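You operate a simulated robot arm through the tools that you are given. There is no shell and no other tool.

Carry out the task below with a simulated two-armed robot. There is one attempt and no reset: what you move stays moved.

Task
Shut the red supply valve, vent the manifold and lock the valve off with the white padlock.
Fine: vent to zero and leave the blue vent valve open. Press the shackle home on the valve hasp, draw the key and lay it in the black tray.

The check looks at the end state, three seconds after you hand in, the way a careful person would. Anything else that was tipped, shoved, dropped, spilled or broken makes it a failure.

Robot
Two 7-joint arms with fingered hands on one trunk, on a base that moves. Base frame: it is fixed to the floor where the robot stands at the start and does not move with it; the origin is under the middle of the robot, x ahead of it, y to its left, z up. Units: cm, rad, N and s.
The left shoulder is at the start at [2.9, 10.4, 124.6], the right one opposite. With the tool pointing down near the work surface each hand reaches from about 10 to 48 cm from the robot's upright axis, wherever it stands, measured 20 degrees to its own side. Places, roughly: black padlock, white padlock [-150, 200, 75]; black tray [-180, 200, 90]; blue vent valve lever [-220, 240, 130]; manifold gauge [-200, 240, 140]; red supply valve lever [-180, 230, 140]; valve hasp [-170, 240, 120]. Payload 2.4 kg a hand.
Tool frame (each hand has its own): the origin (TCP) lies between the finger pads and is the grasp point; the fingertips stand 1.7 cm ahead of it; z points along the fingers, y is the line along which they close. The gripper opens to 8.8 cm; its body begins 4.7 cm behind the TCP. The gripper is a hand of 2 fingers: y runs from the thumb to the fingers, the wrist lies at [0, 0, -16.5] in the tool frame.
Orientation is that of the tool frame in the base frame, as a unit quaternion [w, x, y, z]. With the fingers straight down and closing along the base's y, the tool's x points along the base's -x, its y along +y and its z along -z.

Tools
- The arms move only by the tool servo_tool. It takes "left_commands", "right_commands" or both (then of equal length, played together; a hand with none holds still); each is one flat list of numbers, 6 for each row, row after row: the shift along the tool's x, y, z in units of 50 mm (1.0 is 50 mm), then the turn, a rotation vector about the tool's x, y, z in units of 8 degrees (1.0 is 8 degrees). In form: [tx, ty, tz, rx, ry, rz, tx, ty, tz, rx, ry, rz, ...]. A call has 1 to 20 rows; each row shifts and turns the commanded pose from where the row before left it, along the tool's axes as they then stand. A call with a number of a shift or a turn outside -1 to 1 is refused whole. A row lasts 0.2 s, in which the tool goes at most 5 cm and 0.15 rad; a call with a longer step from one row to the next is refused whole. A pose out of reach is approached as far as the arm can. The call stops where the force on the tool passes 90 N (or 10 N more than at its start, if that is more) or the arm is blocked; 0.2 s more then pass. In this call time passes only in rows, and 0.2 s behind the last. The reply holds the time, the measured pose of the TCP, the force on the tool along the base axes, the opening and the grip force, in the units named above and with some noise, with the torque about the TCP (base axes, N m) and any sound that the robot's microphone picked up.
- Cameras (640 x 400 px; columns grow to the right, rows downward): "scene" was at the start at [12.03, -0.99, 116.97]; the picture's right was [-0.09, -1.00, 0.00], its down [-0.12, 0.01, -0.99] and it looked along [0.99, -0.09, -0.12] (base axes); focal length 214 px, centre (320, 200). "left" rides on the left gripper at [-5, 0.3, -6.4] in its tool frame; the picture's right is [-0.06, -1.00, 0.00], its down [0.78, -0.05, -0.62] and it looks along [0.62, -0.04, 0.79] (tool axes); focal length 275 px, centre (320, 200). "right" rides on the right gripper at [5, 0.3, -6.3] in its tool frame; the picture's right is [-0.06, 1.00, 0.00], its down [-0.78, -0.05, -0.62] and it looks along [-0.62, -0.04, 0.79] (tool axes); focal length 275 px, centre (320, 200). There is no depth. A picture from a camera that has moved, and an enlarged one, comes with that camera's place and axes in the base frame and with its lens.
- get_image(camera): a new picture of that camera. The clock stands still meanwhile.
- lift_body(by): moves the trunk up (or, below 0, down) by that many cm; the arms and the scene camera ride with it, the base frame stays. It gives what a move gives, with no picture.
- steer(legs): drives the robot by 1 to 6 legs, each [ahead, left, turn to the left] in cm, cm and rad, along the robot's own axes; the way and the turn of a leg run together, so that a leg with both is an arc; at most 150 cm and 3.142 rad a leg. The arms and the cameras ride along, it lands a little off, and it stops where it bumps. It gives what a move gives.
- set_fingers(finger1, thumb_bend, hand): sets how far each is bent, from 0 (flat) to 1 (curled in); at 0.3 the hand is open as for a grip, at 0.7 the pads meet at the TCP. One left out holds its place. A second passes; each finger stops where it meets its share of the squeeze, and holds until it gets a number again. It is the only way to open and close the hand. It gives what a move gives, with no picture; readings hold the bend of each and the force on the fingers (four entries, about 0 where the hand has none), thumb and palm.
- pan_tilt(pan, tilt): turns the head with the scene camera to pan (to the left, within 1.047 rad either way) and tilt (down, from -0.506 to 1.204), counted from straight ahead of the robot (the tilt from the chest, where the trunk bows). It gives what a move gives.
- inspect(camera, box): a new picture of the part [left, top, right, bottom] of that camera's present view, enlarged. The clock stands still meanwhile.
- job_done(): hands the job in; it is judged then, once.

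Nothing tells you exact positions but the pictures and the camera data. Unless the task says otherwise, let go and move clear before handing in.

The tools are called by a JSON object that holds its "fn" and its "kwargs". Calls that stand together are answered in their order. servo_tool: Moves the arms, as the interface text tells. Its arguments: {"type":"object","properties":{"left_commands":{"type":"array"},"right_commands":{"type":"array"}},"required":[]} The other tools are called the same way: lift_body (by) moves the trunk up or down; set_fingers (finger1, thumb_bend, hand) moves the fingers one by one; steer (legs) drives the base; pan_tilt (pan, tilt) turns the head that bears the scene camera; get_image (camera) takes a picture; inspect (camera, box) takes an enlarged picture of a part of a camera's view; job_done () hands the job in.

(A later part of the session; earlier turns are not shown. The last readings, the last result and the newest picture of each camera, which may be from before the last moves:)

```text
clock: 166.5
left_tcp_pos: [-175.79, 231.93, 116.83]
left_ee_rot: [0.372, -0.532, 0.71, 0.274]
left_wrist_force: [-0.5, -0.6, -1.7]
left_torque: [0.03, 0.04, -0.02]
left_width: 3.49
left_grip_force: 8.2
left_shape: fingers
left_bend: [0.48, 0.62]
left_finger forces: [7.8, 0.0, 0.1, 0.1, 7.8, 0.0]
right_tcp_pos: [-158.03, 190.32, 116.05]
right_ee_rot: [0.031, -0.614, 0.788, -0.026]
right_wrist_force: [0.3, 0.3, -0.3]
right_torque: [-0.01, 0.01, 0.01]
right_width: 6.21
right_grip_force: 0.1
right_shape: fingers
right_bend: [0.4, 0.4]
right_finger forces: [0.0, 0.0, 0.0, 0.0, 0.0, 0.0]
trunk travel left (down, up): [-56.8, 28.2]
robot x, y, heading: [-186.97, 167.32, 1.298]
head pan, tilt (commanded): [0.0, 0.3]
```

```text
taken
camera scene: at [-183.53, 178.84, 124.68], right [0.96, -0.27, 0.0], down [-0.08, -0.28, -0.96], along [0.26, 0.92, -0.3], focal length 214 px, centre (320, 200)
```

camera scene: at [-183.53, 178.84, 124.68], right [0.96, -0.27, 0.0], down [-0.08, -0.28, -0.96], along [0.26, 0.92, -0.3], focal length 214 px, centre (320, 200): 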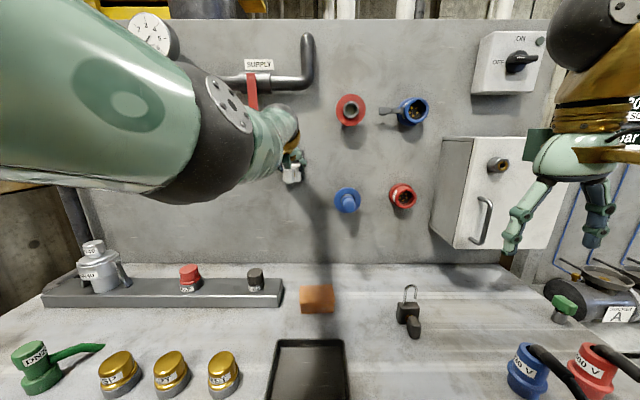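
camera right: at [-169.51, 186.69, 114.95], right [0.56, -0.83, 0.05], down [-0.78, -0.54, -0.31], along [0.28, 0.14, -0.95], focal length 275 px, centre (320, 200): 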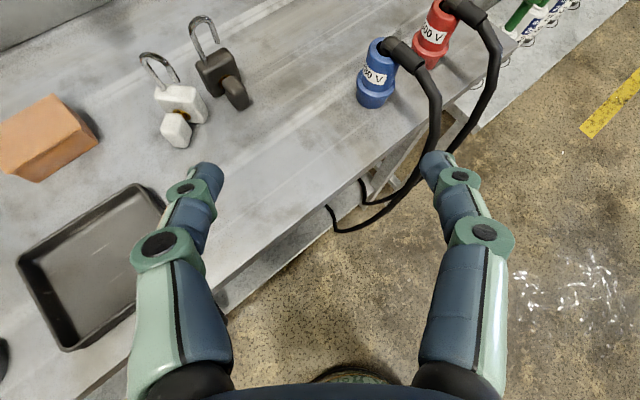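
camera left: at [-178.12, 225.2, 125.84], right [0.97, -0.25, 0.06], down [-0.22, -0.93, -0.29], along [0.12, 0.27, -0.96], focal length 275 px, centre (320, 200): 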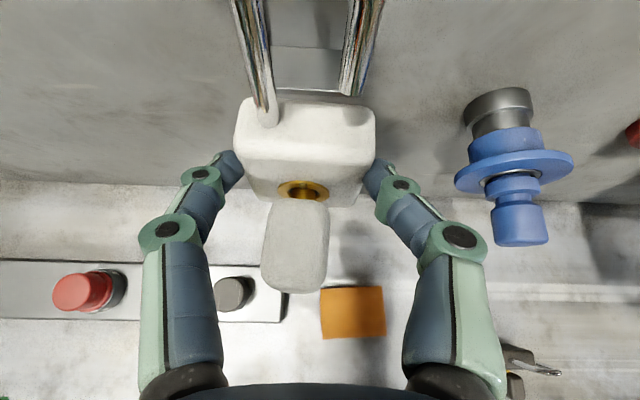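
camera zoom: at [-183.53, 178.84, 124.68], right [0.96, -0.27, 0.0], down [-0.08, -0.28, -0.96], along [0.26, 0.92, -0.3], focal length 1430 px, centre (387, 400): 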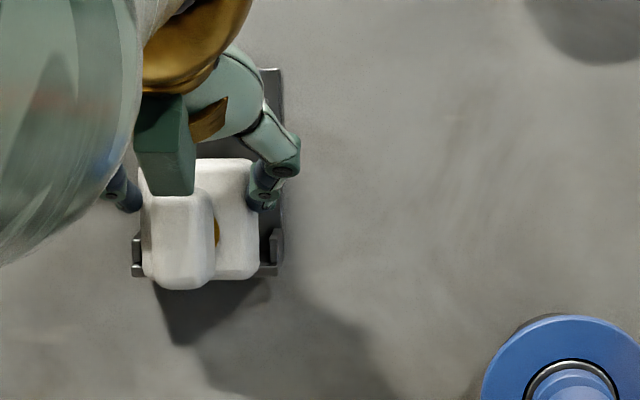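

Triangulating over several hand-camera views gives the eye at z 118.1–118.6 and the ledge top at about 113.0. The padlock body fits that window at TCP z≈117.6, so I'll raise 0.75 cm. Then I'll slide forward in small steps watching the force.

{"fn": "servo_tool", "kwargs": {"left_commands": [-0.063, 0, -0.044, 0, 0, 0, -0.063, 0, -0.044, 0, 0, 0, 0, 0, 0, 0, 0, 0]}}

{"fn": "servo_tool", "kwargs": {"left_commands": [-0.0574, 0, 0.0819, 0, 0, 0, -0.0574, 0, 0.0819, 0, 0, 0, 0, 0, 0, 0, 0, 0]}}

{"fn": "inspect", "kwargs": {"camera": "left", "box": [220, 0, 400, 130]}}

{"fn": "inspect", "kwargs": {"camera": "scene", "box": [285, 140, 335, 200]}}

```text
clock: 167.3
left_tcp_pos: [-175.65, 231.85, 117.56]
left_ee_rot: [0.372, -0.531, 0.711, 0.273]
left_wrist_force: [0.1, 0.0, -2.0]
left_torque: [-0.02, 0.02, 0.02]
left_width: 3.48
left_grip_force: 7.2
left_shape: fingers
left_bend: [0.48, 0.62]
left_finger forces: [7.9, 0.0, 0.1, 0.0, 7.8, 0.1]
right_tcp_pos: [-157.98, 190.38, 116.05]
right_ee_rot: [0.031, -0.614, 0.788, -0.026]
right_wrist_force: [0.3, 0.4, -0.9]
right_torque: [-0.02, -0.01, 0.01]
right_width: 6.18
right_grip_force: 0.0
right_shape: fingers
right_bend: [0.4, 0.4]
right_finger forces: [0.0, 0.0, 0.0, 0.1, 0.1, 0.1]
trunk travel left (down, up): [-56.8, 28.2]
robot x, y, heading: [-186.78, 167.14, 1.293]
head pan, tilt (commanded): [0.0, 0.3]
```

```text
clock: 168.1
left_tcp_pos: [-175.47, 232.81, 117.56]
left_ee_rot: [0.372, -0.531, 0.711, 0.274]
left_wrist_force: [-1.0, 0.7, -1.1]
left_torque: [-0.04, 0.01, -0.01]
left_width: 3.46
left_grip_force: 8.0
left_shape: fingers
left_bend: [0.48, 0.62]
left_finger forces: [7.7, 0.0, 0.1, 0.0, 7.9, 0.0]
right_tcp_pos: [-157.97, 190.5, 116.0]
right_ee_rot: [0.031, -0.614, 0.788, -0.027]
right_wrist_force: [-0.5, -0.1, -0.1]
right_torque: [0.02, 0.01, 0.01]
right_width: 6.2
right_grip_force: 0.1
right_shape: fingers
right_bend: [0.4, 0.4]
right_finger forces: [0.0, 0.0, 0.0, 0.1, 0.0, 0.1]
trunk travel left (down, up): [-56.8, 28.2]
robot x, y, heading: [-186.8, 167.55, 1.296]
head pan, tilt (commanded): [0.0, 0.3]
```

```text
3.08 times, centred on (310, 65) of left
camera zoom: at [-176.59, 230.6, 125.42], right [0.97, -0.25, 0.06], down [-0.23, -0.93, -0.29], along [0.12, 0.26, -0.96], focal length 847 px, centre (351, 615)
```

zoom: 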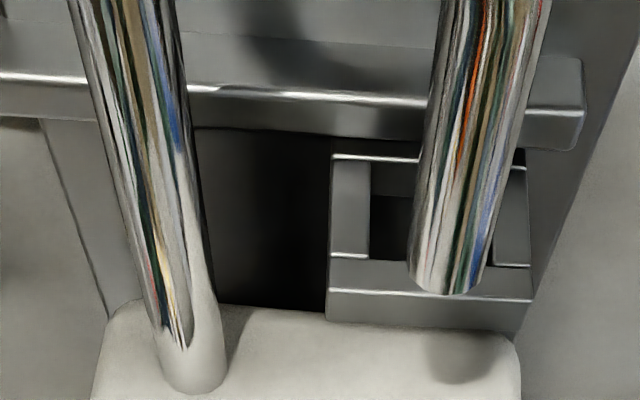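

```text
6.67 times, centred on (310, 170) of scene
camera zoom: at [-183.53, 178.84, 124.68], right [0.96, -0.27, 0.0], down [-0.08, -0.28, -0.96], along [0.26, 0.92, -0.3], focal length 1430 px, centre (387, 400)
```

zoom: 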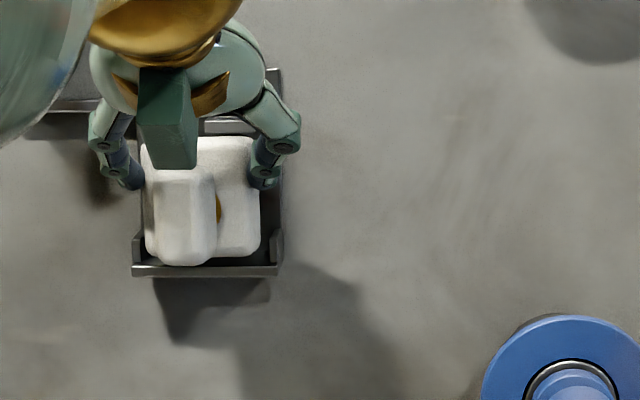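

The body is now above the ledge and the free leg is coming over the eye. I'll lower 0.25 cm for clearance under the eye, then slide forward another 1 cm.

{"fn": "servo_tool", "kwargs": {"left_commands": [0.041, 0, 0.0287, 0, 0, 0, 0, 0, 0, 0, 0, 0]}}

{"fn": "servo_tool", "kwargs": {"left_commands": [-0.0344, 0, 0.0491, 0, 0, 0, -0.0344, 0, 0.0491, 0, 0, 0, -0.0344, 0, 0.0491, 0, 0, 0, 0, 0, 0, 0, 0, 0]}}

{"fn": "inspect", "kwargs": {"camera": "left", "box": [220, 0, 400, 130]}}

{"fn": "inspect", "kwargs": {"camera": "scene", "box": [285, 140, 335, 200]}}

```text
clock: 168.7
left_tcp_pos: [-175.53, 232.67, 117.28]
left_ee_rot: [0.371, -0.531, 0.71, 0.274]
left_wrist_force: [0.5, 0.5, -2.5]
left_torque: [-0.06, -0.01, 0.0]
left_width: 3.49
left_grip_force: 7.5
left_shape: fingers
left_bend: [0.48, 0.62]
left_finger forces: [7.8, 0.0, 0.0, 0.1, 7.8, 0.0]
right_tcp_pos: [-157.83, 190.38, 116.01]
right_ee_rot: [0.031, -0.614, 0.789, -0.027]
right_wrist_force: [0.6, 0.0, -1.4]
right_torque: [-0.02, 0.0, 0.0]
right_width: 6.21
right_grip_force: 0.0
right_shape: fingers
right_bend: [0.4, 0.4]
right_finger forces: [0.0, 0.0, 0.0, 0.1, 0.0, 0.0]
trunk travel left (down, up): [-56.8, 28.2]
robot x, y, heading: [-187.09, 167.02, 1.297]
head pan, tilt (commanded): [0.0, 0.3]
```

```text
clock: 169.7
left_tcp_pos: [-175.34, 233.45, 117.43]
left_ee_rot: [0.372, -0.531, 0.71, 0.274]
left_wrist_force: [0.0, 0.2, -2.3]
left_torque: [-0.01, -0.02, 0.02]
left_width: 3.45
left_grip_force: 7.8
left_shape: fingers
left_bend: [0.48, 0.62]
left_finger forces: [7.8, 0.0, 0.0, 0.0, 7.9, 0.1]
right_tcp_pos: [-157.95, 190.37, 116.25]
right_ee_rot: [0.031, -0.614, 0.788, -0.027]
right_wrist_force: [0.3, -0.7, 0.4]
right_torque: [-0.01, 0.01, -0.02]
right_width: 6.17
right_grip_force: 0.0
right_shape: fingers
right_bend: [0.4, 0.4]
right_finger forces: [0.1, 0.0, 0.0, 0.0, 0.1, 0.1]
trunk travel left (down, up): [-56.8, 28.2]
robot x, y, heading: [-186.8, 166.92, 1.3]
head pan, tilt (commanded): [0.0, 0.3]
```

```text
3.08 times, centred on (310, 65) of left
camera zoom: at [-176.44, 231.29, 125.15], right [0.97, -0.25, 0.06], down [-0.23, -0.93, -0.29], along [0.12, 0.26, -0.96], focal length 847 px, centre (351, 615)
```

zoom: 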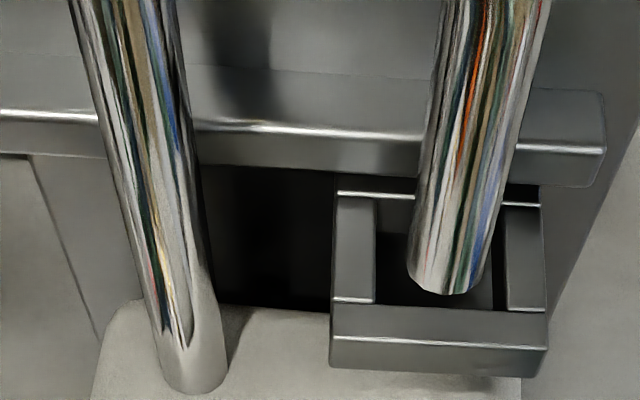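

```text
6.67 times, centred on (310, 170) of scene
camera zoom: at [-183.53, 178.84, 124.68], right [0.96, -0.27, 0.0], down [-0.08, -0.29, -0.96], along [0.26, 0.92, -0.3], focal length 1430 px, centre (387, 400)
```

zoom: 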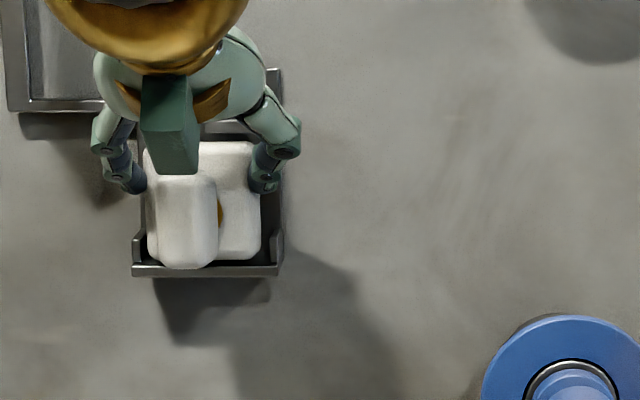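

The body has slid under the eye and the free leg is nearly over the hole. It needs about 0.85 cm more, so I'll go forward gently.

{"fn": "servo_tool", "kwargs": {"left_commands": [-0.0344, 0, 0.0491, 0, 0, 0, -0.0344, 0, 0.0491, 0, 0, 0, 0, 0, 0, 0, 0, 0]}}

{"fn": "servo_tool", "kwargs": {"left_commands": [-0.0287, 0, 0.041, 0, 0, 0, 0, 0, 0, 0, 0, 0]}}

{"fn": "inspect", "kwargs": {"camera": "left", "box": [220, 0, 400, 130]}}

{"fn": "inspect", "kwargs": {"camera": "scene", "box": [285, 140, 335, 200]}}

```text
clock: 170.5
left_tcp_pos: [-175.32, 233.52, 117.21]
left_ee_rot: [0.371, -0.532, 0.71, 0.275]
left_wrist_force: [0.0, -0.4, -2.2]
left_torque: [-0.02, 0.0, 0.02]
left_width: 3.47
left_grip_force: 7.5
left_shape: fingers
left_bend: [0.48, 0.62]
left_finger forces: [7.8, 0.1, 0.0, 0.0, 7.8, 0.0]
left hand out of reach, approached as far as the arm can: row 1, 2
right_tcp_pos: [-158.03, 190.42, 116.11]
right_ee_rot: [0.031, -0.614, 0.789, -0.027]
right_wrist_force: [0.5, 0.0, 0.0]
right_torque: [0.01, -0.01, 0.03]
right_width: 6.17
right_grip_force: 0.0
right_shape: fingers
right_bend: [0.4, 0.4]
right_finger forces: [0.0, 0.0, 0.0, 0.0, 0.1, 0.1]
trunk travel left (down, up): [-56.8, 28.2]
robot x, y, heading: [-186.95, 166.94, 1.294]
head pan, tilt (commanded): [0.0, 0.3]
```

```text
clock: 171.1
left_tcp_pos: [-175.43, 233.42, 117.41]
left_ee_rot: [0.371, -0.531, 0.71, 0.274]
left_wrist_force: [0.2, 0.4, -1.8]
left_torque: [-0.06, 0.0, 0.0]
left_width: 3.47
left_grip_force: 8.1
left_shape: fingers
left_bend: [0.48, 0.62]
left_finger forces: [7.8, 0.0, 0.0, 0.0, 7.9, 0.1]
left hand out of reach, approached as far as the arm can: row 1
right_tcp_pos: [-157.93, 190.47, 116.12]
right_ee_rot: [0.031, -0.614, 0.788, -0.027]
right_wrist_force: [-0.2, 0.0, 0.2]
right_torque: [0.01, 0.03, 0.03]
right_width: 6.19
right_grip_force: 0.1
right_shape: fingers
right_bend: [0.4, 0.4]
right_finger forces: [0.0, 0.0, 0.0, 0.1, 0.1, 0.0]
trunk travel left (down, up): [-56.8, 28.2]
robot x, y, heading: [-186.68, 167.52, 1.298]
head pan, tilt (commanded): [0.0, 0.3]
```

```text
3.08 times, centred on (310, 65) of left
camera zoom: at [-176.43, 231.29, 125.15], right [0.97, -0.25, 0.06], down [-0.23, -0.93, -0.29], along [0.12, 0.26, -0.96], focal length 847 px, centre (351, 615)
```

zoom: 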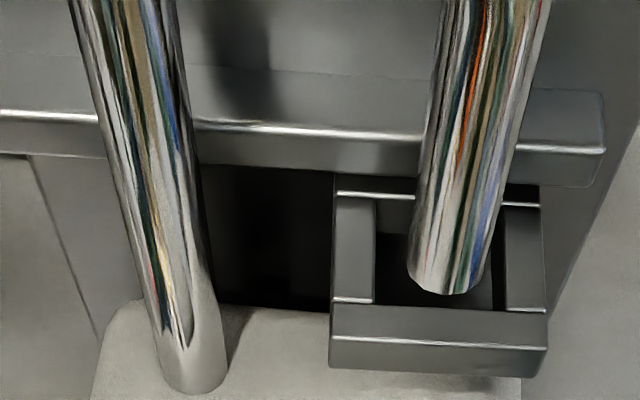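

```text
6.67 times, centred on (310, 170) of scene
camera zoom: at [-183.53, 178.84, 124.68], right [0.96, -0.27, 0.0], down [-0.08, -0.28, -0.96], along [0.26, 0.92, -0.3], focal length 1430 px, centre (387, 400)
```

zoom: 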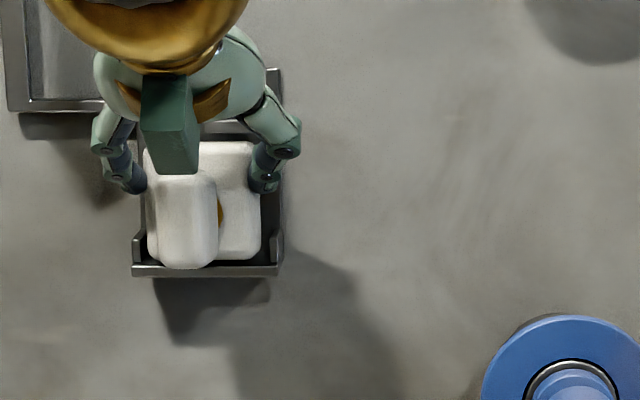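

The arm is at full reach, so I'll draw it back 2.2 cm along the same path and move the base forward 2.2 cm. Then I'll redo the last bit with slack in the arm.

{"fn": "servo_tool", "kwargs": {"left_commands": [0.0574, 0, -0.0819, 0, 0, 0, 0.0574, 0, -0.0819, 0, 0, 0, 0.0574, 0, -0.0819, 0, 0, 0, 0.0574, 0, -0.0819, 0, 0, 0, 0.0574, 0, -0.0819, 0, 0, 0, 0.0574, 0, -0.0819, 0, 0, 0, 0, 0, 0, 0, 0, 0]}}

{"fn": "steer", "kwargs": {"legs": [[2.0, 0, 0]]}}

{"fn": "inspect", "kwargs": {"camera": "left", "box": [220, 0, 400, 130]}}

{"fn": "inspect", "kwargs": {"camera": "scene", "box": [285, 140, 335, 200]}}

```text
clock: 172.7
left_tcp_pos: [-176.14, 230.55, 117.35]
left_ee_rot: [0.371, -0.532, 0.711, 0.273]
left_wrist_force: [-0.9, 0.8, -1.7]
left_torque: [-0.05, 0.01, -0.03]
left_width: 3.46
left_grip_force: 7.7
left_shape: fingers
left_bend: [0.48, 0.62]
left_finger forces: [7.8, 0.1, 0.1, 0.0, 7.8, 0.0]
right_tcp_pos: [-157.88, 190.41, 116.12]
right_ee_rot: [0.031, -0.614, 0.788, -0.026]
right_wrist_force: [-0.2, -0.1, 0.1]
right_torque: [-0.02, -0.02, -0.04]
right_width: 6.19
right_grip_force: 0.1
right_shape: fingers
right_bend: [0.4, 0.4]
right_finger forces: [0.1, 0.1, 0.0, 0.1, 0.0, 0.0]
trunk travel left (down, up): [-56.8, 28.2]
robot x, y, heading: [-186.75, 167.4, 1.297]
head pan, tilt (commanded): [0.0, 0.3]
```

```text
clock: 173.5
left_tcp_pos: [-175.48, 232.57, 117.25]
left_ee_rot: [0.37, -0.532, 0.711, 0.274]
left_wrist_force: [-0.9, 0.7, -2.6]
left_torque: [-0.06, 0.0, -0.01]
left_width: 3.47
left_grip_force: 7.7
left_shape: fingers
left_bend: [0.48, 0.62]
left_finger forces: [7.9, 0.0, 0.1, 0.0, 7.7, 0.0]
right_tcp_pos: [-157.35, 192.47, 116.13]
right_ee_rot: [0.03, -0.615, 0.788, -0.028]
right_wrist_force: [1.7, 0.5, -0.4]
right_torque: [-0.04, -0.01, 0.05]
right_width: 6.18
right_grip_force: 0.1
right_shape: fingers
right_bend: [0.4, 0.4]
right_finger forces: [0.1, 0.0, 0.1, 0.1, 0.0, 0.0]
trunk travel left (down, up): [-56.8, 28.2]
robot x, y, heading: [-186.19, 169.16, 1.298]
head pan, tilt (commanded): [0.0, 0.3]
```

```text
3.08 times, centred on (310, 65) of left
camera zoom: at [-176.68, 230.42, 125.13], right [0.97, -0.25, 0.06], down [-0.22, -0.93, -0.29], along [0.12, 0.26, -0.96], focal length 847 px, centre (351, 615)
```

zoom: 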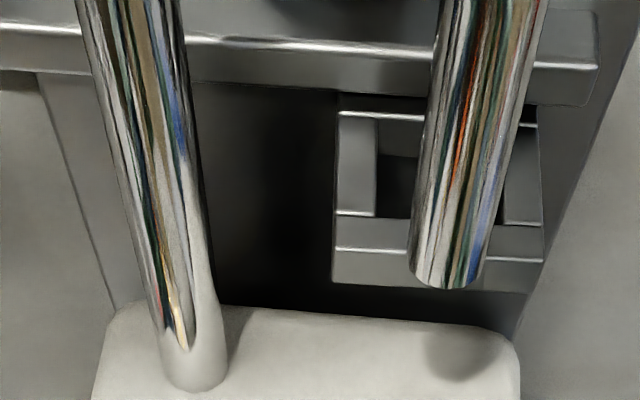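

```text
6.67 times, centred on (310, 170) of scene
camera zoom: at [-182.96, 180.88, 124.67], right [0.96, -0.27, 0.0], down [-0.08, -0.29, -0.95], along [0.26, 0.92, -0.3], focal length 1430 px, centre (387, 400)
```

zoom: 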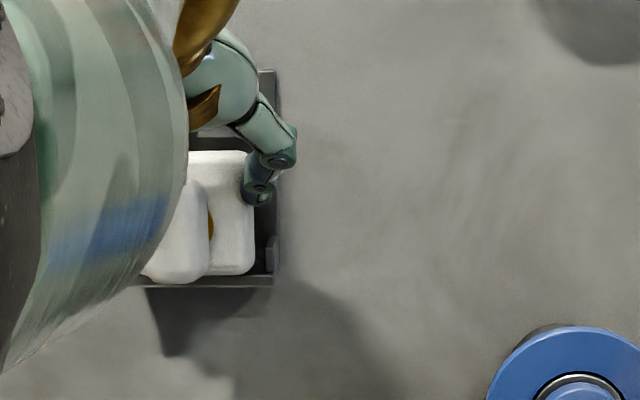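

Aligned within 1 mm laterally. I'll slide forward 1.8 cm in small steps.

{"fn": "servo_tool", "kwargs": {"left_commands": [-0.0344, 0, 0.0491, 0, 0, 0, -0.0344, 0, 0.0491, 0, 0, 0, -0.0344, 0, 0.0491, 0, 0, 0, -0.0344, 0, 0.0491, 0, 0, 0, 0, 0, 0, 0, 0, 0]}}

{"fn": "servo_tool", "kwargs": {"left_commands": [-0.0344, 0, 0.0491, 0, 0, 0, 0, 0, 0, 0, 0, 0]}}

{"fn": "inspect", "kwargs": {"camera": "left", "box": [220, 0, 400, 130]}}

```text
clock: 174.7
left_tcp_pos: [-175.16, 233.51, 117.38]
left_ee_rot: [0.371, -0.532, 0.71, 0.275]
left_wrist_force: [-0.9, 0.2, -1.6]
left_torque: [-0.04, 0.01, -0.01]
left_width: 3.46
left_grip_force: 8.2
left_shape: fingers
left_bend: [0.48, 0.62]
left_finger forces: [7.8, 0.1, 0.0, 0.1, 7.8, 0.0]
right_tcp_pos: [-157.41, 192.3, 116.19]
right_ee_rot: [0.03, -0.615, 0.788, -0.027]
right_wrist_force: [0.5, -0.2, 0.5]
right_torque: [0.01, 0.04, -0.03]
right_width: 6.18
right_grip_force: 0.2
right_shape: fingers
right_bend: [0.4, 0.4]
right_finger forces: [0.0, 0.1, 0.0, 0.1, 0.0, 0.1]
trunk travel left (down, up): [-56.8, 28.2]
robot x, y, heading: [-186.04, 168.93, 1.295]
head pan, tilt (commanded): [0.0, 0.3]
```

```text
clock: 175.3
left_tcp_pos: [-175.06, 233.87, 117.37]
left_ee_rot: [0.371, -0.531, 0.711, 0.273]
left_wrist_force: [-0.5, 0.1, -2.0]
left_torque: [-0.02, -0.02, 0.0]
left_width: 3.49
left_grip_force: 8.0
left_shape: fingers
left_bend: [0.48, 0.62]
left_finger forces: [7.9, 0.0, 0.1, 0.0, 7.8, 0.1]
right_tcp_pos: [-157.45, 192.27, 116.1]
right_ee_rot: [0.031, -0.615, 0.788, -0.027]
right_wrist_force: [0.9, -0.5, -1.1]
right_torque: [0.01, -0.02, -0.01]
right_width: 6.21
right_grip_force: 0.2
right_shape: fingers
right_bend: [0.4, 0.4]
right_finger forces: [0.0, 0.1, 0.0, 0.0, 0.1, 0.0]
trunk travel left (down, up): [-56.8, 28.2]
robot x, y, heading: [-186.08, 169.18, 1.294]
head pan, tilt (commanded): [0.0, 0.3]
```

```text
3.08 times, centred on (310, 65) of left
camera zoom: at [-176.23, 231.69, 125.25], right [0.97, -0.25, 0.06], down [-0.22, -0.93, -0.29], along [0.12, 0.26, -0.96], focal length 847 px, centre (351, 615)
```

zoom: 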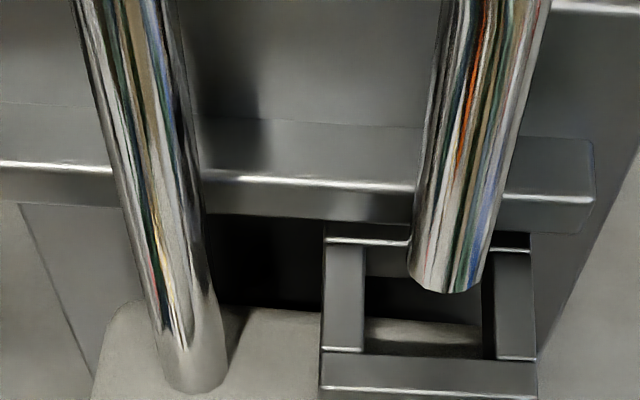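

I can now see the padlock's top through the eye hole, so it is nearly there. About 0.4 cm more, in 2 mm steps while checking the force.

{"fn": "servo_tool", "kwargs": {"left_commands": [-0.023, 0, 0.0328, 0, 0, 0, 0, 0, 0, 0, 0, 0]}}

{"fn": "servo_tool", "kwargs": {"left_commands": [-0.023, 0, 0.0328, 0, 0, 0, 0, 0, 0, 0, 0, 0]}}

{"fn": "inspect", "kwargs": {"camera": "left", "box": [220, 0, 400, 130]}}

{"fn": "inspect", "kwargs": {"camera": "scene", "box": [285, 140, 335, 200]}}

```text
clock: 175.9
left_tcp_pos: [-175.21, 233.98, 117.36]
left_ee_rot: [0.371, -0.531, 0.711, 0.273]
left_wrist_force: [0.0, -0.6, -1.5]
left_torque: [-0.01, 0.01, -0.01]
left_width: 3.47
left_grip_force: 7.9
left_shape: fingers
left_bend: [0.48, 0.62]
left_finger forces: [7.9, 0.0, 0.1, 0.1, 7.8, 0.1]
right_tcp_pos: [-157.43, 192.41, 116.23]
right_ee_rot: [0.032, -0.615, 0.787, -0.026]
right_wrist_force: [0.4, -0.1, 0.6]
right_torque: [0.02, 0.02, -0.01]
right_width: 6.19
right_grip_force: 0.1
right_shape: fingers
right_bend: [0.4, 0.4]
right_finger forces: [0.0, 0.0, 0.1, 0.0, 0.1, 0.0]
trunk travel left (down, up): [-56.8, 28.2]
robot x, y, heading: [-186.06, 169.29, 1.3]
head pan, tilt (commanded): [0.0, 0.3]
```

```text
clock: 176.5
left_tcp_pos: [-175.03, 234.31, 117.42]
left_ee_rot: [0.372, -0.531, 0.71, 0.274]
left_wrist_force: [-0.4, -1.6, -1.5]
left_torque: [-0.05, 0.0, -0.02]
left_width: 3.44
left_grip_force: 7.9
left_shape: fingers
left_bend: [0.48, 0.62]
left_finger forces: [7.8, 0.1, 0.0, 0.0, 7.9, 0.1]
right_tcp_pos: [-157.45, 192.29, 116.04]
right_ee_rot: [0.031, -0.615, 0.787, -0.026]
right_wrist_force: [0.6, 0.2, 0.0]
right_torque: [0.0, 0.02, -0.02]
right_width: 6.19
right_grip_force: 0.0
right_shape: fingers
right_bend: [0.4, 0.4]
right_finger forces: [0.0, 0.1, 0.0, 0.0, 0.0, 0.0]
trunk travel left (down, up): [-56.8, 28.2]
robot x, y, heading: [-186.06, 169.32, 1.301]
head pan, tilt (commanded): [0.0, 0.3]
```

```text
3.08 times, centred on (310, 65) of left
camera zoom: at [-176.19, 232.16, 125.21], right [0.97, -0.25, 0.06], down [-0.22, -0.93, -0.29], along [0.12, 0.26, -0.96], focal length 847 px, centre (351, 615)
```

zoom: 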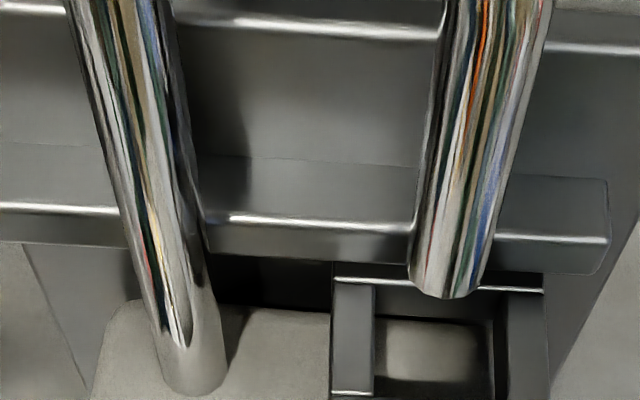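

```text
6.67 times, centred on (310, 170) of scene
camera zoom: at [-183.0, 180.75, 124.69], right [0.96, -0.27, 0.0], down [-0.08, -0.28, -0.96], along [0.26, 0.92, -0.3], focal length 1430 px, centre (387, 400)
```

zoom: 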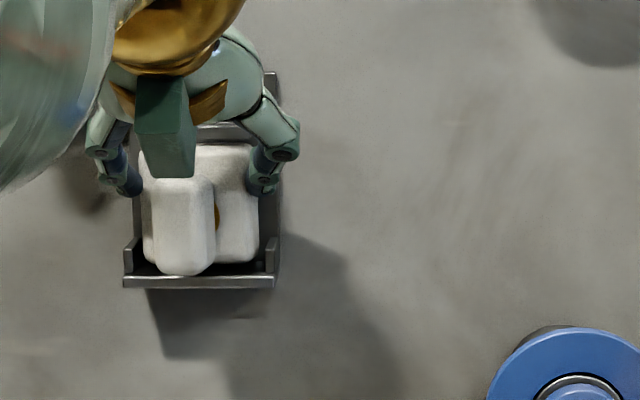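

The free leg is over the hole (leg d≈0.87, hole 0.2–1.4). Now I'll lower the padlock onto the ledge in small steps until the weight comes off.

{"fn": "servo_tool", "kwargs": {"left_commands": [0.0328, 0, 0.023, 0, 0, 0, 0, 0, 0, 0, 0, 0]}}

{"fn": "servo_tool", "kwargs": {"left_commands": [0.0246, 0, 0.0172, 0, 0, 0, 0, 0, 0, 0, 0, 0]}}

{"fn": "servo_tool", "kwargs": {"left_commands": [0.0246, 0, 0.0172, 0, 0, 0, 0, 0, 0, 0, 0, 0]}}

{"fn": "inspect", "kwargs": {"camera": "scene", "box": [285, 140, 335, 200]}}

```text
clock: 177.1
left_tcp_pos: [-175.13, 234.29, 117.31]
left_ee_rot: [0.371, -0.532, 0.71, 0.275]
left_wrist_force: [0.8, 0.1, -2.0]
left_torque: [0.01, -0.03, 0.01]
left_width: 3.45
left_grip_force: 7.7
left_shape: fingers
left_bend: [0.48, 0.62]
left_finger forces: [7.8, 0.0, 0.1, 0.1, 7.9, 0.0]
right_tcp_pos: [-157.43, 192.36, 116.13]
right_ee_rot: [0.031, -0.616, 0.787, -0.027]
right_wrist_force: [-0.3, 0.5, 0.1]
right_torque: [0.04, -0.03, 0.03]
right_width: 6.21
right_grip_force: 0.0
right_shape: fingers
right_bend: [0.4, 0.4]
right_finger forces: [0.0, 0.0, 0.0, 0.1, 0.1, 0.0]
trunk travel left (down, up): [-56.8, 28.2]
robot x, y, heading: [-186.21, 169.35, 1.295]
head pan, tilt (commanded): [0.0, 0.3]
```

```text
clock: 177.7
left_tcp_pos: [-175.09, 234.1, 117.05]
left_ee_rot: [0.371, -0.532, 0.71, 0.275]
left_wrist_force: [0.9, 1.1, -0.5]
left_torque: [0.0, 0.02, 0.06]
left_width: 3.48
left_grip_force: 7.9
left_shape: fingers
left_bend: [0.48, 0.62]
left_finger forces: [7.8, 0.0, 0.0, 0.0, 7.9, 0.0]
right_tcp_pos: [-157.45, 192.38, 115.97]
right_ee_rot: [0.03, -0.615, 0.787, -0.027]
right_wrist_force: [0.3, -0.7, -0.8]
right_torque: [0.04, 0.0, 0.0]
right_width: 6.21
right_grip_force: 0.0
right_shape: fingers
right_bend: [0.4, 0.4]
right_finger forces: [0.0, 0.0, 0.0, 0.1, 0.0, 0.0]
trunk travel left (down, up): [-56.8, 28.2]
robot x, y, heading: [-186.28, 169.44, 1.295]
head pan, tilt (commanded): [0.0, 0.3]
```

```text
clock: 178.3
left_tcp_pos: [-175.07, 234.17, 116.99]
left_ee_rot: [0.372, -0.531, 0.71, 0.274]
left_wrist_force: [0.8, 0.2, 2.9]
left_torque: [0.05, 0.03, -0.01]
left_width: 3.48
left_grip_force: 8.1
left_shape: fingers
left_bend: [0.48, 0.62]
left_finger forces: [7.5, 0.0, 0.1, 0.1, 8.5, 0.0]
right_tcp_pos: [-157.36, 192.46, 116.11]
right_ee_rot: [0.031, -0.615, 0.787, -0.028]
right_wrist_force: [-0.4, -0.6, -0.1]
right_torque: [0.02, -0.02, -0.01]
right_width: 6.19
right_grip_force: 0.1
right_shape: fingers
right_bend: [0.4, 0.4]
right_finger forces: [0.0, 0.0, 0.0, 0.0, 0.0, 0.0]
trunk travel left (down, up): [-56.8, 28.2]
robot x, y, heading: [-186.22, 169.65, 1.296]
head pan, tilt (commanded): [0.0, 0.3]
```

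```text
6.67 times, centred on (310, 170) of scene
camera zoom: at [-182.99, 180.7, 124.69], right [0.96, -0.27, 0.0], down [-0.08, -0.28, -0.96], along [0.26, 0.92, -0.3], focal length 1430 px, centre (387, 400)
```

zoom: 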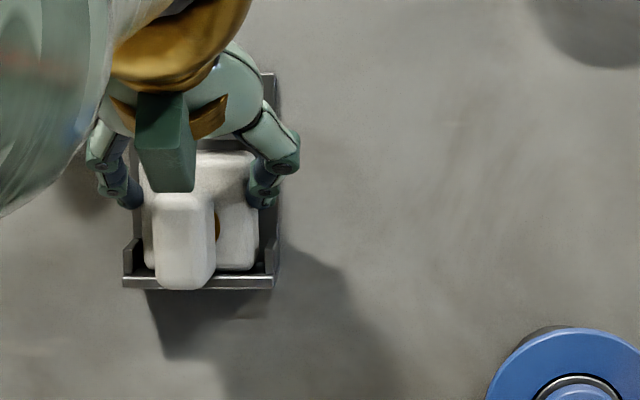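

The weight has come off and the padlock stands on the ledge under the eye. The key makes it front-heavy, so before I release it I'll bring the right hand in as a support shelf under the key. First I'll close the right fingers and move that hand forward in free space.

{"fn": "set_fingers", "kwargs": {"hand": "right", "finger1": 0.7, "thumb_bend": 0.7}}

{"fn": "servo_tool", "kwargs": {"right_commands": [-0.5, 0, 0, 0, 0, 0, -0.5, 0, 0, 0, 0, 0, -0.5, 0, 0, 0, 0, 0, -0.5, 0, 0, 0, 0, 0]}}

{"fn": "get_image", "kwargs": {"camera": "scene"}}

```text
clock: 179.3
left_tcp_pos: [-175.07, 234.12, 117.01]
left_ee_rot: [0.372, -0.531, 0.71, 0.274]
left_wrist_force: [0.4, -1.0, 4.6]
left_torque: [0.07, 0.05, -0.01]
left_width: 3.47
left_grip_force: 8.1
left_shape: fingers
left_bend: [0.49, 0.62]
left_finger forces: [7.6, 0.1, 0.1, 0.0, 8.7, 0.0]
right_tcp_pos: [-157.42, 192.17, 116.13]
right_ee_rot: [0.031, -0.615, 0.788, -0.026]
right_wrist_force: [0.3, 0.5, 0.0]
right_torque: [0.03, 0.0, -0.01]
right_width: 0.0
right_grip_force: 0.1
right_shape: fingers
right_bend: [0.7, 0.7]
right_finger forces: [0.0, 0.1, 0.0, 0.1, 0.0, 0.0]
trunk travel left (down, up): [-56.8, 28.2]
robot x, y, heading: [-186.16, 169.09, 1.291]
head pan, tilt (commanded): [0.0, 0.3]
```

```text
clock: 180.3
left_tcp_pos: [-175.03, 234.24, 116.92]
left_ee_rot: [0.371, -0.531, 0.711, 0.274]
left_wrist_force: [0.8, 0.6, 4.4]
left_torque: [0.08, -0.01, 0.02]
left_width: 3.47
left_grip_force: 8.1
left_shape: fingers
left_bend: [0.49, 0.62]
left_finger forces: [7.8, 0.1, 0.0, 0.1, 8.4, 0.0]
right_tcp_pos: [-154.88, 202.28, 116.05]
right_ee_rot: [0.031, -0.615, 0.788, -0.026]
right_wrist_force: [-0.5, 0.4, 0.0]
right_torque: [-0.02, -0.01, 0.0]
right_width: 0.01
right_grip_force: 0.2
right_shape: fingers
right_bend: [0.7, 0.7]
right_finger forces: [0.0, 0.0, 0.0, 0.0, 0.0, 0.0]
trunk travel left (down, up): [-56.8, 28.2]
robot x, y, heading: [-186.13, 168.9, 1.297]
head pan, tilt (commanded): [0.0, 0.3]
```

```text
taken
camera scene: at [-182.99, 180.7, 124.69], right [0.96, -0.27, 0.0], down [-0.08, -0.28, -0.96], along [0.26, 0.92, -0.3], focal length 214 px, centre (320, 200)
```

scene: 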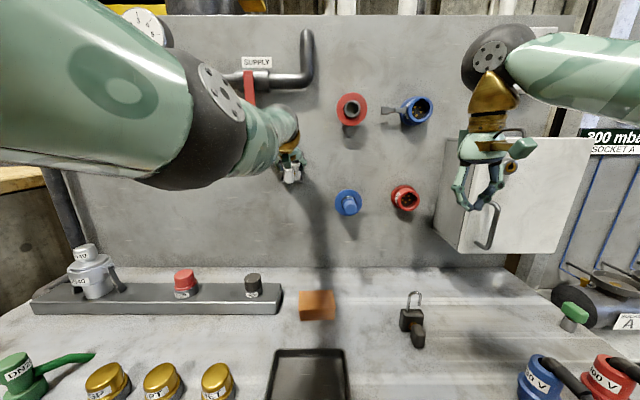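

Clear. Now I'll pitch the right hand to horizontal, yawed 30° to the left, while coming forward.

{"fn": "servo_tool", "kwargs": {"right_commands": [-0.154, 0.062, 0.086, -0.243, -0.849, -0.172, -0.143, 0.062, 0.104, -0.243, -0.849, -0.172, -0.13, 0.062, 0.12, -0.243, -0.849, -0.172, -0.114, 0.062, 0.134, -0.243, -0.849, -0.172, -0.098, 0.062, 0.147, -0.243, -0.849, -0.172, -0.08, 0.062, 0.157, -0.243, -0.849, -0.172, -0.06, 0.062, 0.166, -0.243, -0.849, -0.172, -0.04, 0.062, 0.172, -0.243, -0.849, -0.172, -0.02, 0.062, 0.175, -0.243, -0.849, -0.172, 0.001, 0.062, 0.176, -0.243, -0.849, -0.172, 0.022, 0.062, 0.175, -0.243, -0.849, -0.172, 0.043, 0.062, 0.171, -0.243, -0.849, -0.172, 0.063, 0.062, 0.165, -0.243, -0.849, -0.172]}}

{"fn": "get_image", "kwargs": {"camera": "scene"}}

{"fn": "get_image", "kwargs": {"camera": "right"}}

```text
clock: 183.1
left_tcp_pos: [-175.04, 234.14, 116.85]
left_ee_rot: [0.371, -0.532, 0.71, 0.274]
left_wrist_force: [1.0, 0.0, 4.3]
left_torque: [0.06, 0.02, 0.0]
left_width: 3.49
left_grip_force: 7.9
left_shape: fingers
left_bend: [0.49, 0.62]
left_finger forces: [7.8, 0.1, 0.0, 0.0, 8.4, 0.1]
right_tcp_pos: [-158.55, 212.07, 110.87]
right_ee_rot: [-0.438, 0.556, -0.437, -0.555]
right_wrist_force: [-0.1, -0.7, 0.6]
right_torque: [0.03, 0.02, -0.01]
right_width: 0.01
right_grip_force: 0.0
right_shape: fingers
right_bend: [0.7, 0.7]
right_finger forces: [0.0, 0.0, 0.0, 0.0, 0.0, 0.0]
trunk travel left (down, up): [-56.8, 28.2]
robot x, y, heading: [-186.39, 169.5, 1.297]
head pan, tilt (commanded): [0.0, 0.3]
```

```text
taken
camera scene: at [-182.99, 180.69, 124.69], right [0.96, -0.27, 0.0], down [-0.08, -0.28, -0.96], along [0.26, 0.92, -0.3], focal length 214 px, centre (320, 200)
```

scene: 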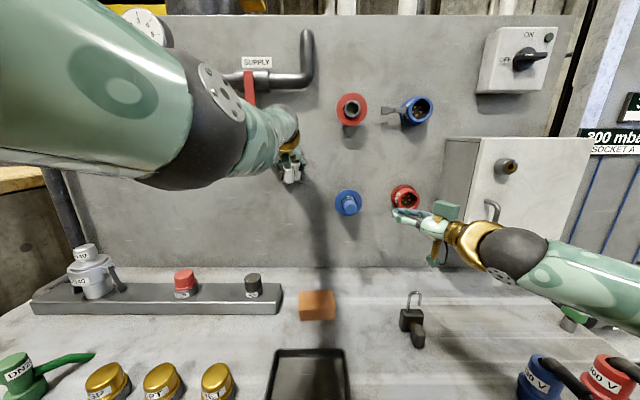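

```text
taken
camera right: at [-157.44, 205.72, 105.85], right [-0.97, -0.23, 0.06], down [0.19, -0.59, 0.78], along [-0.15, 0.77, 0.62], focal length 275 px, centre (320, 200)
```

right: 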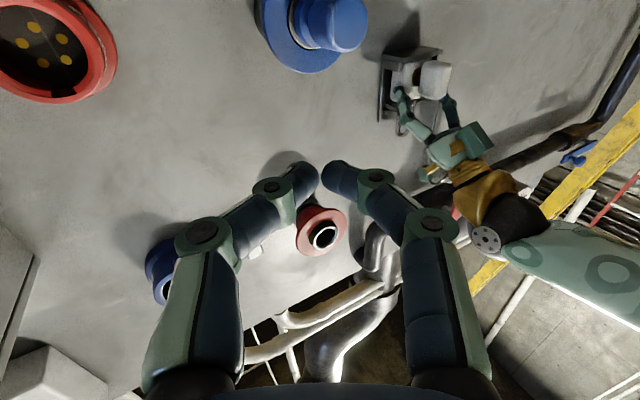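

The right hand is horizontal and its camera looks up at the padlock from below. I'll zoom there to judge the key and ledge geometry.

{"fn": "inspect", "kwargs": {"camera": "right", "box": [350, 25, 490, 155]}}

```text
3.08 times, centred on (420, 90) of right
camera zoom: at [-157.44, 205.72, 105.85], right [-0.97, -0.23, 0.06], down [0.19, -0.59, 0.78], along [-0.15, 0.77, 0.62], focal length 847 px, centre (12, 538)
```

zoom: 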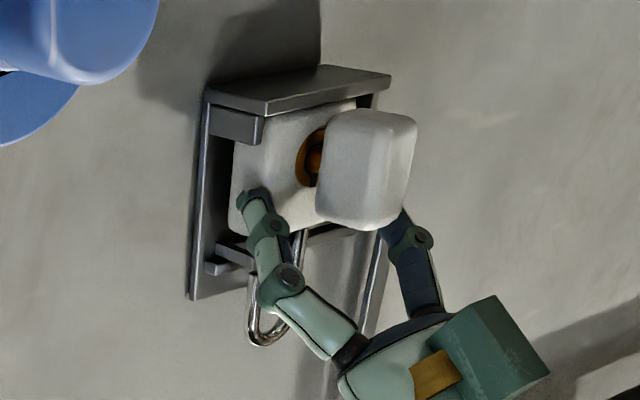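

That view confirms the padlock stands on the ledge with the eye between the shackle leg and body, and the key overhanging in front. I'll bring the right fist to a point below and in front of the key.

{"fn": "servo_tool", "kwargs": {"right_commands": [0.016, 0.478, 0.526, 0, 0, 0, 0.016, 0.478, 0.526, 0, 0, 0, 0.016, 0.478, 0.526, 0, 0, 0, 0.016, 0.478, 0.526, 0, 0, 0, 0.016, 0.478, 0.526, 0, 0, 0]}}

{"fn": "get_image", "kwargs": {"camera": "right"}}

{"fn": "get_image", "kwargs": {"camera": "scene"}}

```text
clock: 184.3
left_tcp_pos: [-175.15, 234.24, 117.01]
left_ee_rot: [0.372, -0.532, 0.71, 0.273]
left_wrist_force: [0.2, 0.8, 3.1]
left_torque: [0.08, 0.03, 0.0]
left_width: 3.49
left_grip_force: 8.1
left_shape: fingers
left_bend: [0.49, 0.63]
left_finger forces: [8.0, 0.0, 0.0, 0.0, 8.1, 0.0]
right_tcp_pos: [-173.67, 221.82, 110.59]
right_ee_rot: [-0.439, 0.555, -0.438, -0.554]
right_wrist_force: [0.1, -0.6, 0.4]
right_torque: [0.01, 0.01, 0.03]
right_width: 0.0
right_grip_force: 0.0
right_shape: fingers
right_bend: [0.7, 0.7]
right_finger forces: [0.0, 0.1, 0.1, 0.0, 0.0, 0.0]
trunk travel left (down, up): [-56.8, 28.2]
robot x, y, heading: [-186.32, 169.2, 1.297]
head pan, tilt (commanded): [0.0, 0.3]
```

```text
taken
camera right: at [-172.46, 215.48, 105.38], right [-0.97, -0.23, 0.06], down [0.19, -0.59, 0.78], along [-0.15, 0.77, 0.62], focal length 275 px, centre (320, 200)
```

right: 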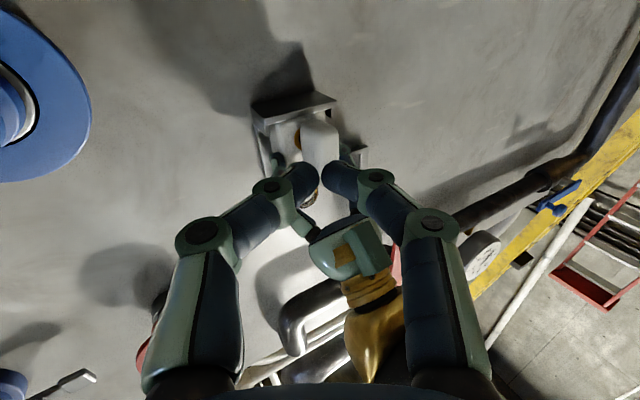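

```text
taken
camera scene: at [-183.02, 180.71, 124.69], right [0.96, -0.27, 0.0], down [-0.08, -0.28, -0.96], along [0.26, 0.92, -0.3], focal length 214 px, centre (320, 200)
```

scene: 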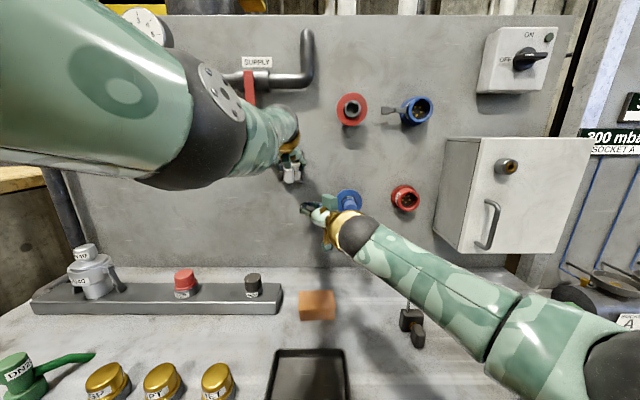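

I'll slide the right fist forward about 10.5 cm under the key, keeping it 2 cm below for now.

{"fn": "servo_tool", "kwargs": {"right_commands": [0, -0.019, 0.42, 0, 0, 0, 0, -0.019, 0.42, 0, 0, 0, 0, -0.019, 0.42, 0, 0, 0, 0, -0.019, 0.42, 0, 0, 0, 0, -0.019, 0.42, 0, 0, 0]}}

{"fn": "get_image", "kwargs": {"camera": "right"}}

{"fn": "inspect", "kwargs": {"camera": "scene", "box": [275, 130, 355, 230]}}

```text
clock: 185.5
left_tcp_pos: [-175.07, 234.2, 116.89]
left_ee_rot: [0.371, -0.532, 0.71, 0.275]
left_wrist_force: [0.5, -0.4, 3.3]
left_torque: [0.07, 0.01, -0.06]
left_width: 3.5
left_grip_force: 7.9
left_shape: fingers
left_bend: [0.5, 0.63]
left_finger forces: [7.8, 0.1, 0.0, 0.0, 8.3, 0.0]
right_tcp_pos: [-175.03, 229.31, 110.51]
right_ee_rot: [0.439, -0.555, 0.438, 0.555]
right_wrist_force: [-0.1, 0.5, -0.1]
right_torque: [0.01, 0.0, -0.01]
right_width: 0.02
right_grip_force: 0.0
right_shape: fingers
right_bend: [0.7, 0.7]
right_finger forces: [0.0, 0.1, 0.0, 0.0, 0.0, 0.0]
right hand out of reach, approached as far as the arm can: row 4, 5
trunk travel left (down, up): [-56.8, 28.2]
robot x, y, heading: [-186.19, 169.46, 1.298]
head pan, tilt (commanded): [0.0, 0.3]
```

```text
taken
camera right: at [-173.84, 222.9, 105.36], right [-0.97, -0.23, 0.06], down [0.19, -0.59, 0.78], along [-0.15, 0.77, 0.62], focal length 275 px, centre (320, 200)
```

right: 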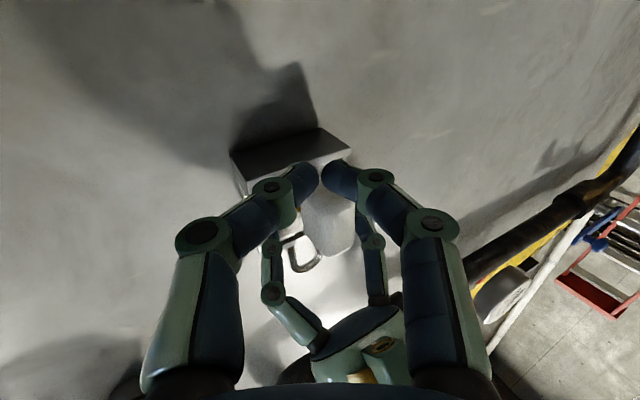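

```text
4.00 times, centred on (315, 180) of scene
camera zoom: at [-183.01, 180.71, 124.69], right [0.96, -0.27, 0.0], down [-0.08, -0.28, -0.96], along [0.26, 0.92, -0.3], focal length 858 px, centre (340, 280)
```

zoom: 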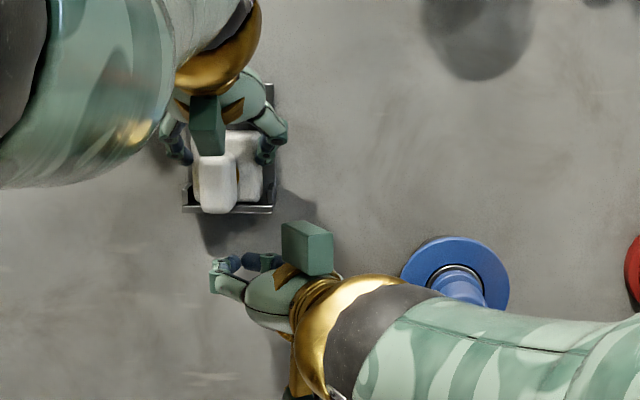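

The right arm can't quite reach under the key. The torque readings while carrying put the centre of mass only about 0.4 cm in front of the body centre, though, well inside the body's footprint. So it should stand on the ledge by itself. I'll withdraw the right hand first.

{"fn": "servo_tool", "kwargs": {"right_commands": [0, 0, -0.5, 0, 0, 0, 0, 0, -0.5, 0, 0, 0, 0, 0, -0.5, 0, 0, 0, 0, 0, -0.5, 0, 0, 0, 0, -0.478, -0.526, 0, 0, 0, 0, -0.478, -0.526, 0, 0, 0, 0, -0.478, -0.526, 0, 0, 0, 0, -0.478, -0.526, 0, 0, 0]}}

{"fn": "get_image", "kwargs": {"camera": "scene"}}

```text
clock: 187.3
left_tcp_pos: [-175.09, 234.23, 116.95]
left_ee_rot: [0.372, -0.532, 0.71, 0.275]
left_wrist_force: [1.8, 0.0, 2.2]
left_torque: [0.05, -0.02, 0.01]
left_width: 3.47
left_grip_force: 7.7
left_shape: fingers
left_bend: [0.5, 0.63]
left_finger forces: [7.5, 0.1, 0.1, 0.0, 8.3, 0.0]
right_tcp_pos: [-160.53, 211.45, 110.54]
right_ee_rot: [0.437, -0.556, 0.437, 0.556]
right_wrist_force: [-0.5, 0.1, -0.5]
right_torque: [0.0, -0.01, 0.0]
right_width: 0.0
right_grip_force: 0.0
right_shape: fingers
right_bend: [0.7, 0.7]
right_finger forces: [0.1, 0.0, 0.0, 0.1, 0.0, 0.1]
trunk travel left (down, up): [-56.8, 28.2]
robot x, y, heading: [-186.15, 169.3, 1.297]
head pan, tilt (commanded): [0.0, 0.3]
```

```text
taken
camera scene: at [-183.0, 180.7, 124.69], right [0.96, -0.27, 0.0], down [-0.08, -0.28, -0.96], along [0.26, 0.92, -0.3], focal length 214 px, centre (320, 200)
```

scene: 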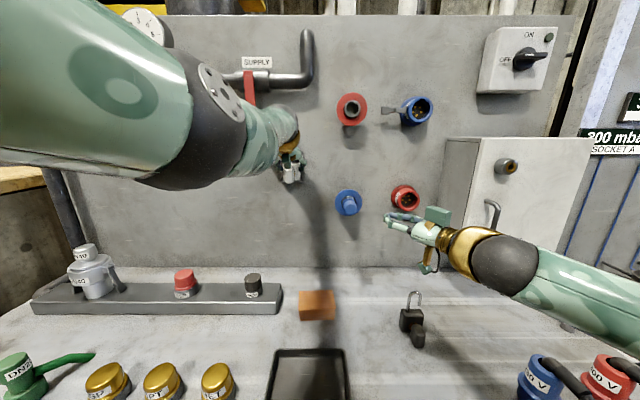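

The right camera can watch from here. I'll first loosen the left grip by only a couple of millimetres and check whether the padlock stands.

{"fn": "set_fingers", "kwargs": {"hand": "left", "finger1": 0.475, "thumb_bend": 0.6}}

{"fn": "get_image", "kwargs": {"camera": "right"}}

{"fn": "get_image", "kwargs": {"camera": "left"}}

```text
clock: 188.3
left_tcp_pos: [-175.13, 234.33, 116.93]
left_ee_rot: [0.371, -0.531, 0.711, 0.274]
left_wrist_force: [1.0, -0.2, 1.0]
left_torque: [0.01, -0.05, -0.01]
left_width: 3.75
left_grip_force: 1.2
left_shape: fingers
left_bend: [0.45, 0.59]
left_finger forces: [0.9, 0.0, 0.1, 0.0, 2.0, 0.1]
right_tcp_pos: [-160.7, 211.38, 110.49]
right_ee_rot: [-0.439, 0.555, -0.438, -0.555]
right_wrist_force: [0.6, -1.4, 0.1]
right_torque: [0.03, -0.03, 0.0]
right_width: 0.02
right_grip_force: 0.0
right_shape: fingers
right_bend: [0.7, 0.7]
right_finger forces: [0.0, 0.0, 0.1, 0.1, 0.1, 0.1]
trunk travel left (down, up): [-56.8, 28.2]
robot x, y, heading: [-186.13, 169.18, 1.299]
head pan, tilt (commanded): [0.0, 0.3]
```

```text
taken
camera right: at [-159.51, 205.05, 105.39], right [-0.97, -0.23, 0.06], down [0.19, -0.59, 0.78], along [-0.15, 0.77, 0.62], focal length 275 px, centre (320, 200)
```

right: 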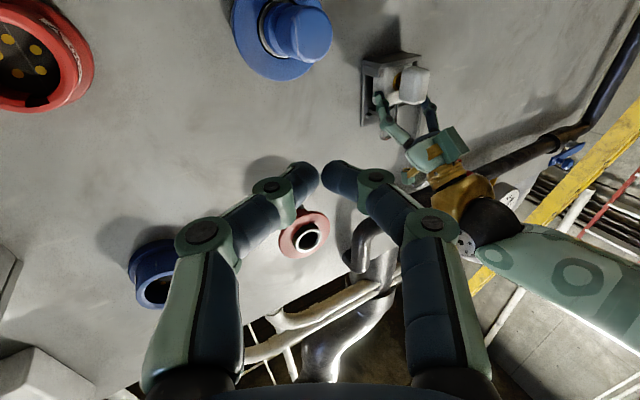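

```text
taken
camera left: at [-176.2, 232.05, 124.72], right [0.97, -0.25, 0.06], down [-0.22, -0.93, -0.29], along [0.12, 0.26, -0.96], focal length 275 px, centre (320, 200)
```

left: 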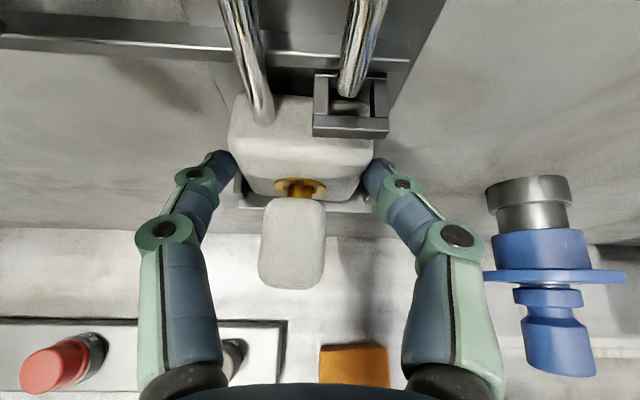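

It stands with almost no grip force, and the free leg is right over the eye hole. I'll open a little more and look again.

{"fn": "set_fingers", "kwargs": {"hand": "left", "finger1": 0.43, "thumb_bend": 0.55}}

{"fn": "inspect", "kwargs": {"camera": "right", "box": [340, 30, 480, 160]}}

{"fn": "get_image", "kwargs": {"camera": "left"}}

```text
clock: 189.3
left_tcp_pos: [-175.07, 234.32, 116.96]
left_ee_rot: [0.371, -0.532, 0.71, 0.274]
left_wrist_force: [-0.3, 0.3, 1.2]
left_torque: [-0.03, 0.02, -0.04]
left_width: 4.08
left_grip_force: 0.0
left_shape: fingers
left_bend: [0.43, 0.55]
left_finger forces: [0.0, 0.0, 0.1, 0.1, 0.0, 0.0]
right_tcp_pos: [-160.65, 211.43, 110.36]
right_ee_rot: [-0.439, 0.555, -0.438, -0.554]
right_wrist_force: [0.4, 0.5, -0.2]
right_torque: [-0.03, -0.03, -0.02]
right_width: 0.0
right_grip_force: 0.0
right_shape: fingers
right_bend: [0.7, 0.7]
right_finger forces: [0.0, 0.0, 0.1, 0.0, 0.0, 0.0]
trunk travel left (down, up): [-56.8, 28.2]
robot x, y, heading: [-186.27, 169.31, 1.295]
head pan, tilt (commanded): [0.0, 0.3]
```

```text
3.08 times, centred on (410, 95) of right
camera zoom: at [-159.53, 205.06, 105.39], right [-0.97, -0.23, 0.06], down [0.19, -0.59, 0.78], along [-0.15, 0.77, 0.62], focal length 847 px, centre (43, 523)
```

zoom: 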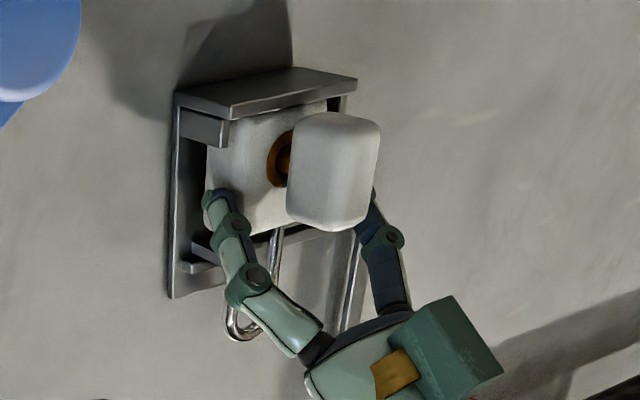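

```text
taken
camera left: at [-176.23, 232.08, 124.71], right [0.97, -0.25, 0.06], down [-0.22, -0.93, -0.29], along [0.12, 0.26, -0.96], focal length 275 px, centre (320, 200)
```

left: 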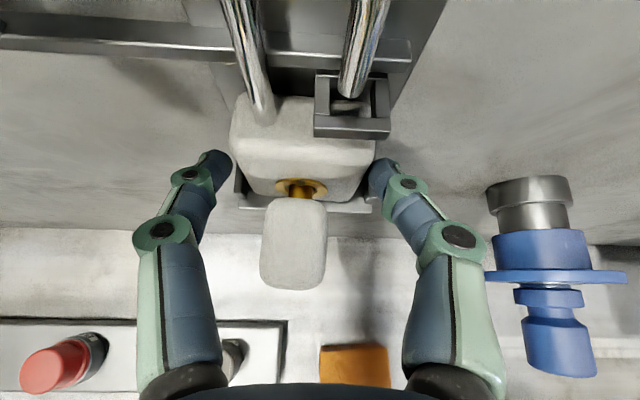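

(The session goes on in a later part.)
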